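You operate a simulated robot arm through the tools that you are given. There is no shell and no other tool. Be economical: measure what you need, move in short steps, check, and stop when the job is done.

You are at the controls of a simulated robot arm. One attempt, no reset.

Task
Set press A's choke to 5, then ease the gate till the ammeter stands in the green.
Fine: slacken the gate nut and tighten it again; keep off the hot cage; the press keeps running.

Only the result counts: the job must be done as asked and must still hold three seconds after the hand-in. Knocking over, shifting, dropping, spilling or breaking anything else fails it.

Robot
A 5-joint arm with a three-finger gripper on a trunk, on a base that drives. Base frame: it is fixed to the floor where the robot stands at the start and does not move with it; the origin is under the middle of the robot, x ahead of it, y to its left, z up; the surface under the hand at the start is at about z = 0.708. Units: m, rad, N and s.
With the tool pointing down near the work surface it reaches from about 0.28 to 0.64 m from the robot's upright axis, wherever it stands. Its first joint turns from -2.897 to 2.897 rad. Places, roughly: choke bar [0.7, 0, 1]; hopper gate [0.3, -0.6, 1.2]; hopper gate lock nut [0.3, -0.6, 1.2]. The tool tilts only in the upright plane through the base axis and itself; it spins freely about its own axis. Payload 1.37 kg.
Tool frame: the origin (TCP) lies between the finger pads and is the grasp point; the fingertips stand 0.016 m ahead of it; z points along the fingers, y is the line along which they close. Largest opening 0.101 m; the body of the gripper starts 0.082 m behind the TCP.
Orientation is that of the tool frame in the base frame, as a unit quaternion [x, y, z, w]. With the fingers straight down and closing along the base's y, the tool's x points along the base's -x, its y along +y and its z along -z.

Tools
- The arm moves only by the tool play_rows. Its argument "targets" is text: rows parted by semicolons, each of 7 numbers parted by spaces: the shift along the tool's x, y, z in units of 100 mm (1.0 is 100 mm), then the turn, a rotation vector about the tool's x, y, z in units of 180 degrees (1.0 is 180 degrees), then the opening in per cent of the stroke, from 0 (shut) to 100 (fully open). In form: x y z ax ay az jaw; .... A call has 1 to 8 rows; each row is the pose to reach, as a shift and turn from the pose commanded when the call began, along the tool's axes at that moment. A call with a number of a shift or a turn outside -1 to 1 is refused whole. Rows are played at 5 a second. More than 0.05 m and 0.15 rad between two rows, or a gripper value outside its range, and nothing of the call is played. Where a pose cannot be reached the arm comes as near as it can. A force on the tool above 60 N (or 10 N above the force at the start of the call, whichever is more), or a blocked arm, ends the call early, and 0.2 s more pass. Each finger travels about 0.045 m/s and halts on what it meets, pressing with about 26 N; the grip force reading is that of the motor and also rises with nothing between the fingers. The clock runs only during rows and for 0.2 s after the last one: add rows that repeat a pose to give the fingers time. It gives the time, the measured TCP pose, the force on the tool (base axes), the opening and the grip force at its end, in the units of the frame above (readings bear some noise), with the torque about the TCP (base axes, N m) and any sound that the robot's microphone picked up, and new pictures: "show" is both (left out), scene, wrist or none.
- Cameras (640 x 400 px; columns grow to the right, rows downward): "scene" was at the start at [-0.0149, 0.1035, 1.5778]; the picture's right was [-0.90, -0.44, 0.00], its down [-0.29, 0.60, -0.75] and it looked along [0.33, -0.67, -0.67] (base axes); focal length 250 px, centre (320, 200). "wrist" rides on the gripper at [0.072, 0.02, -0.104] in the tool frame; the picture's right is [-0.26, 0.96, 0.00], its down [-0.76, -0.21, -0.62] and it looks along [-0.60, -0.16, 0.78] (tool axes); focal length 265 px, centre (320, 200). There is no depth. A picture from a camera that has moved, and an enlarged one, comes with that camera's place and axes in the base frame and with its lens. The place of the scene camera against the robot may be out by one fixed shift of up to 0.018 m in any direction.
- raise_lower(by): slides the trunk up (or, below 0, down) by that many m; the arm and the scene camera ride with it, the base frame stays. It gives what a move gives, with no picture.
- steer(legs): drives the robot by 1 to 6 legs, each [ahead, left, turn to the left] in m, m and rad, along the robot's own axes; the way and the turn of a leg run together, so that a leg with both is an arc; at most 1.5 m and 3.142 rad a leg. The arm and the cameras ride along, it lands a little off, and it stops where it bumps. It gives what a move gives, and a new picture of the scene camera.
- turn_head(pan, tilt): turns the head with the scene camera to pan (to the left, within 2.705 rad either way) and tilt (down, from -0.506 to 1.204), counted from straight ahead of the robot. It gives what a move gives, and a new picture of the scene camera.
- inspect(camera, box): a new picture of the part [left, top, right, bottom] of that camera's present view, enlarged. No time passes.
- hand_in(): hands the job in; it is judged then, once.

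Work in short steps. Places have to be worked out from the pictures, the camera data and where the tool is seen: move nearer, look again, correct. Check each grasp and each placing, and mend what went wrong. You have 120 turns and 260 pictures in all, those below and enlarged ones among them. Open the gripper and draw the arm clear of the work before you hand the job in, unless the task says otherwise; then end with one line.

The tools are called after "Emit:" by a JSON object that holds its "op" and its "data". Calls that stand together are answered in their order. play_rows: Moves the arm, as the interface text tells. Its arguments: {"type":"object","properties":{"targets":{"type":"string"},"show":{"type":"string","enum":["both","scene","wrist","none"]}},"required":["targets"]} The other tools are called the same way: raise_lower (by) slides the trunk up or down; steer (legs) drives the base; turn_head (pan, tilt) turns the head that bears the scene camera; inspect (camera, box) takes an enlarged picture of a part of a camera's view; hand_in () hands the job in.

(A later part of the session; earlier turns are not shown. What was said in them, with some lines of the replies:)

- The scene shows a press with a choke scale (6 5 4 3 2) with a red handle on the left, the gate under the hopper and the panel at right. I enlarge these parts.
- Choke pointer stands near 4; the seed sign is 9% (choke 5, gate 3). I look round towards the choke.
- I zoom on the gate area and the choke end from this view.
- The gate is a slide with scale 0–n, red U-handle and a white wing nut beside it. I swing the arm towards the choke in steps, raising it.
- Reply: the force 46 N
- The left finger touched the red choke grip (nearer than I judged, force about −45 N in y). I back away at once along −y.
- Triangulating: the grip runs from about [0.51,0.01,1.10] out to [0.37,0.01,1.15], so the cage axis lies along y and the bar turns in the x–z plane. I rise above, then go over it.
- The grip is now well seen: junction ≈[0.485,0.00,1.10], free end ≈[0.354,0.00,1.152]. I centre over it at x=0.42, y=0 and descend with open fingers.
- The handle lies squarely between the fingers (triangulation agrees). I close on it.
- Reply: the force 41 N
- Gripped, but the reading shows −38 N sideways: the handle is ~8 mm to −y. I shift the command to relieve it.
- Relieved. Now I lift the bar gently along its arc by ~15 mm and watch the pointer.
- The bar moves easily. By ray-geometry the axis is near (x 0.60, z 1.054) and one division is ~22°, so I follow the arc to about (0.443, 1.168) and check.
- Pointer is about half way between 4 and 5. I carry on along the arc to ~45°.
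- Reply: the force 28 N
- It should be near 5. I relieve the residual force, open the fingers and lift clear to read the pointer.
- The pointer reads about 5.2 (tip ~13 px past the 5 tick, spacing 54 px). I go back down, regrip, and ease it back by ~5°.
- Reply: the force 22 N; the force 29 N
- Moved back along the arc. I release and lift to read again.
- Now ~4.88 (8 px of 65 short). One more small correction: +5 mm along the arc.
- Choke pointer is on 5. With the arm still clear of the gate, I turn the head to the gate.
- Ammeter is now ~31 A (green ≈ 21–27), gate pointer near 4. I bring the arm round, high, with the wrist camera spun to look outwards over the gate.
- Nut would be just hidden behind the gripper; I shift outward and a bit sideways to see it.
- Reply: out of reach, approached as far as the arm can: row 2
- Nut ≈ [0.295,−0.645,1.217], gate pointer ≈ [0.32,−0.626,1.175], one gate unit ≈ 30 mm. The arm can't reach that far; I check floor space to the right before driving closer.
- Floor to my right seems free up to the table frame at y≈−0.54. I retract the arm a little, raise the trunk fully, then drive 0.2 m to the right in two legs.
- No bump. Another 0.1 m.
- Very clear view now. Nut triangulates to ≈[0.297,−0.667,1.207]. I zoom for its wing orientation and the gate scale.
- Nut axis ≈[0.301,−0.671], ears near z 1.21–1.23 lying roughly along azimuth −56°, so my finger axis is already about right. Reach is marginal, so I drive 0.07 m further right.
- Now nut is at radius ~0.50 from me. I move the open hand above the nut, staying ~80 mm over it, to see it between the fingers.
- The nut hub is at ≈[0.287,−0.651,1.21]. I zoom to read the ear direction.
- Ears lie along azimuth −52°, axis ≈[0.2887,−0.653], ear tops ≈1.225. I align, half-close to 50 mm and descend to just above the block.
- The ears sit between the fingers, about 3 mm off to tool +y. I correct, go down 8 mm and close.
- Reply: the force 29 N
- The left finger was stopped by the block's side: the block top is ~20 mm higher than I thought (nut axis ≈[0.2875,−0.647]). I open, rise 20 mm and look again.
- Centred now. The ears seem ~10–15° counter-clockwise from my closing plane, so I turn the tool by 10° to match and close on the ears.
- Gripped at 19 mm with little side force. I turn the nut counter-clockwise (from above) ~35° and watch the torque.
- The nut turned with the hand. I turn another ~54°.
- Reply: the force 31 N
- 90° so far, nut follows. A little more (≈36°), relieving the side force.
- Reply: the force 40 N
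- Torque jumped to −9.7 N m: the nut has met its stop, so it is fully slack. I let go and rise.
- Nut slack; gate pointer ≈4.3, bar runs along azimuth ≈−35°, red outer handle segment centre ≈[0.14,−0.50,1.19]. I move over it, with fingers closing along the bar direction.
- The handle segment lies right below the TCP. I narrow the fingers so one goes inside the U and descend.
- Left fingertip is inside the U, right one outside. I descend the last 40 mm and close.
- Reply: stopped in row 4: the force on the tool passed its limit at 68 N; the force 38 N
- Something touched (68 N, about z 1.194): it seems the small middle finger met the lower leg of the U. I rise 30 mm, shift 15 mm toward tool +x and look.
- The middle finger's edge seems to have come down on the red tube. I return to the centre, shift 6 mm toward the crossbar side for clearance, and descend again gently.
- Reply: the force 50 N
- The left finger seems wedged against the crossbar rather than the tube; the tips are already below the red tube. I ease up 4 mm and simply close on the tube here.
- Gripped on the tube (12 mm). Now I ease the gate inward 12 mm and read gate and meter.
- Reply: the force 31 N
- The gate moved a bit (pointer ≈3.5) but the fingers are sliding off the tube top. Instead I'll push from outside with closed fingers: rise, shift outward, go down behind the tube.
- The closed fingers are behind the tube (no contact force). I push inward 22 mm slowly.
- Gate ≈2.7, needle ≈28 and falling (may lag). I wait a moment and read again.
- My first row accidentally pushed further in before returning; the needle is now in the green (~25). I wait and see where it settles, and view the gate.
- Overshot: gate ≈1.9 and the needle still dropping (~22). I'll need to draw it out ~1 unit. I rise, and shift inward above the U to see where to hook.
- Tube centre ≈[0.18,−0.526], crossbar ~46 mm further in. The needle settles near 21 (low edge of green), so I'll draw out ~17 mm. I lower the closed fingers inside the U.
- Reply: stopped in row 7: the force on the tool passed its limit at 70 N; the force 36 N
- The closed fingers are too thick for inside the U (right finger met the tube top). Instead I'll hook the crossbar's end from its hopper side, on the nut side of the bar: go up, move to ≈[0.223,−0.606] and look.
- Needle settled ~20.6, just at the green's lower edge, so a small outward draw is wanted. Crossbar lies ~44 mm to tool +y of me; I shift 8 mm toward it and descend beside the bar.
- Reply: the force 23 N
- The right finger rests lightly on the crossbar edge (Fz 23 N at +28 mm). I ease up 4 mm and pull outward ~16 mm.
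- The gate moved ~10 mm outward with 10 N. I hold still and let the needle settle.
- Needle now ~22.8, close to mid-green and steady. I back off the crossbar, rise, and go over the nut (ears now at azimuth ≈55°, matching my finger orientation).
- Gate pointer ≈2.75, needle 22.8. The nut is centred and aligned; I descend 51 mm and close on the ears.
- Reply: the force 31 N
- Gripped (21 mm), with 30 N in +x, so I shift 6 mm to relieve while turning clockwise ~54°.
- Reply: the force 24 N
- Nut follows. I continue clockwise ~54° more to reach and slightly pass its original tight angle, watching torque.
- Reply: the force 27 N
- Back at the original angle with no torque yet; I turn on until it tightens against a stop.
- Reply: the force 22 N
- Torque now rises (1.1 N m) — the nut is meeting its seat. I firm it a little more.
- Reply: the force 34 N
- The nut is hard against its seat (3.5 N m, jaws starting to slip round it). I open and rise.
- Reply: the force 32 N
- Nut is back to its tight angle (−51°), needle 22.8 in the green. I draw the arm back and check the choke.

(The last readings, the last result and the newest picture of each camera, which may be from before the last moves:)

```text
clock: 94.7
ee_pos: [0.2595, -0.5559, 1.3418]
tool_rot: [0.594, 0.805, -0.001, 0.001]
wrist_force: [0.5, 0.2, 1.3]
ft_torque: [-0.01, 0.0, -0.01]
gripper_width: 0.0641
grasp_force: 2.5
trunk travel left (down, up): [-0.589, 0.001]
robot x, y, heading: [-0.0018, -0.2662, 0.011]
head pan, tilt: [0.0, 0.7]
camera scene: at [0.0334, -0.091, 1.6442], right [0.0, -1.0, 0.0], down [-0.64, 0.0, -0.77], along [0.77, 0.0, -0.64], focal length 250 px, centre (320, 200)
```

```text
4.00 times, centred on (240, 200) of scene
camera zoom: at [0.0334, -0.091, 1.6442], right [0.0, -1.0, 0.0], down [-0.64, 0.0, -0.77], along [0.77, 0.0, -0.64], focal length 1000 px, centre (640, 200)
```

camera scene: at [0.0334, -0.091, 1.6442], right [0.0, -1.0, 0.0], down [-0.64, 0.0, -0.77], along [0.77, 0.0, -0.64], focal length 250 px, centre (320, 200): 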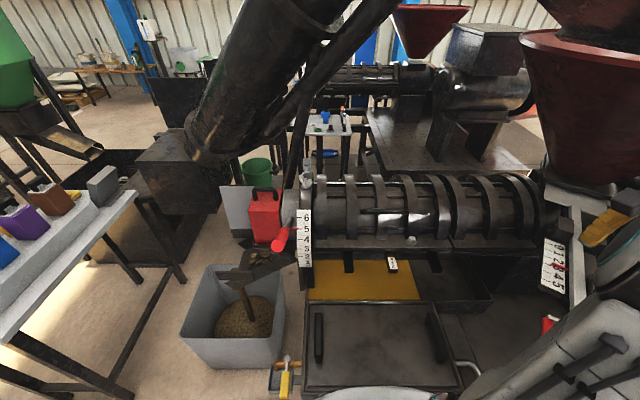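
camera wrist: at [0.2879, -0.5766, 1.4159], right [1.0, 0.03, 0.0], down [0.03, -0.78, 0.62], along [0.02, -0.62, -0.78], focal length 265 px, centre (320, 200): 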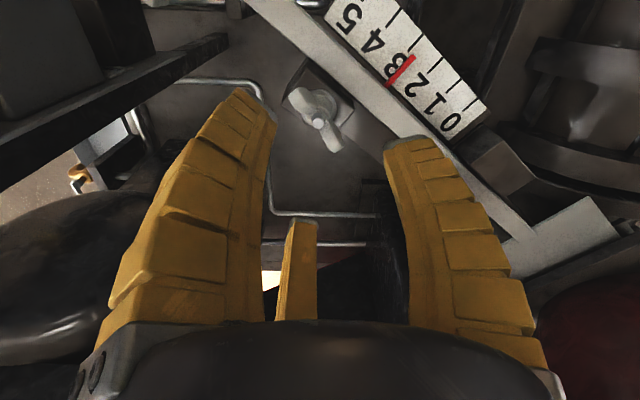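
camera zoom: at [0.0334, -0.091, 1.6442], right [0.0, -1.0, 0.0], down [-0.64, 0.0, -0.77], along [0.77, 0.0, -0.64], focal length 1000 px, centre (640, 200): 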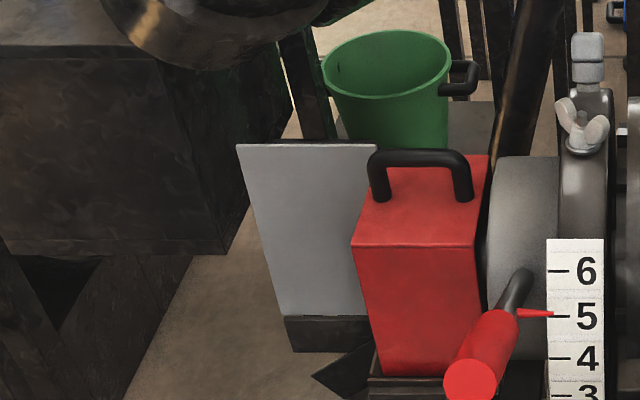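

Choke pointer stands on 5. I draw the arm a bit more back and take a last look at the meter.

Emit:
{"op": "play_rows", "data": {"targets": "0.3 -0.1 0 0 0 0 60;0.6 -0.2 0 0 0 0 60;0.9 -0.3 0 0 0 0 100;0.9 -0.3 0 0 0 0 100;0.9 -0.3 0 0 0 0 100", "show": "none"}}

Emit:
{"op": "turn_head", "data": {"pan": -1.3, "tilt": 0.6}}

Emit:
{"op": "inspect", "data": {"camera": "scene", "box": [320, 180, 500, 300]}}

```text
clock: 95.9
ee_pos: [0.2044, -0.4775, 1.3412]
tool_rot: [0.593, 0.805, 0.0, 0.0]
wrist_force: [-0.1, -0.3, 0.3]
ft_torque: [0.0, -0.01, 0.04]
gripper_width: 0.1005
grasp_force: 0.2
trunk travel left (down, up): [-0.589, 0.001]
robot x, y, heading: [-0.0004, -0.2689, 0.0]
head pan, tilt: [0.0, 0.7]
```

```text
clock: 97.4
ee_pos: [0.2042, -0.4784, 1.3414]
tool_rot: [0.593, 0.805, 0.0, 0.0]
wrist_force: [0.7, 0.2, 0.3]
ft_torque: [-0.01, 0.02, -0.03]
gripper_width: 0.1007
grasp_force: 0.1
trunk travel left (down, up): [-0.589, 0.001]
robot x, y, heading: [-0.0004, -0.2695, -0.0]
head pan, tilt: [-1.3, 0.6]
camera scene: at [-0.0278, -0.1762, 1.6528], right [-0.96, -0.27, 0.0], down [-0.15, 0.54, -0.83], along [0.22, -0.79, -0.56], focal length 250 px, centre (320, 200)
```

scene: 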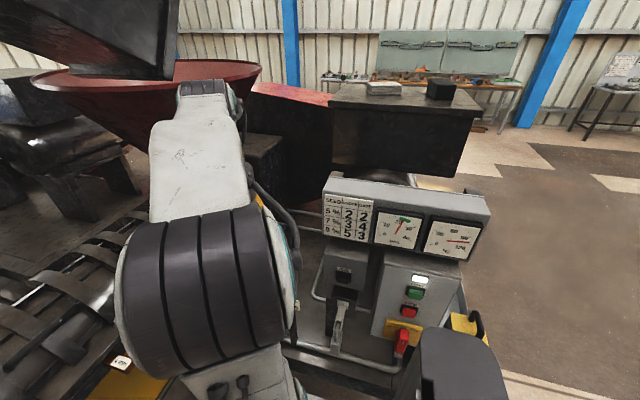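

```text
3.33 times, centred on (410, 240) of scene
camera zoom: at [-0.0278, -0.1762, 1.6528], right [-0.96, -0.27, 0.0], down [-0.15, 0.54, -0.83], along [0.22, -0.79, -0.56], focal length 833 px, centre (20, 67)
```

zoom: 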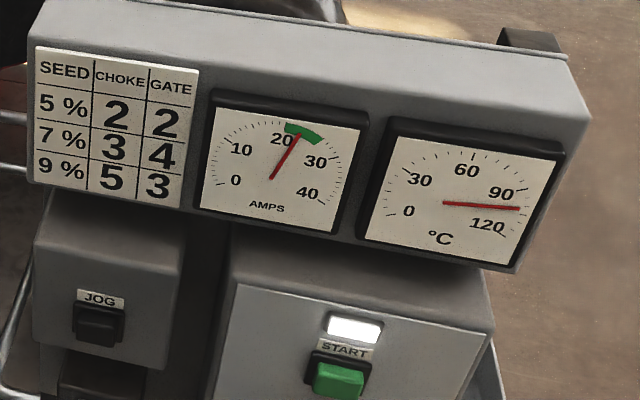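

The needle holds in the green, the run lamp is lit, the choke is on 5, the nut is tight and the arm is clear with the gripper open. I hand in.

Emit:
{"op": "hand_in", "data": {}}

```text
The job is handed in.
```

Press A's choke is on 5 and the ammeter is steady at about 23 A in the green, with the gate at about 2.7. The gate nut is tightened again, the press kept running, and the job is handed in with the arm clear; on the way I bumped the choke grip once and briefly pushed the gate too far in, and put both right.
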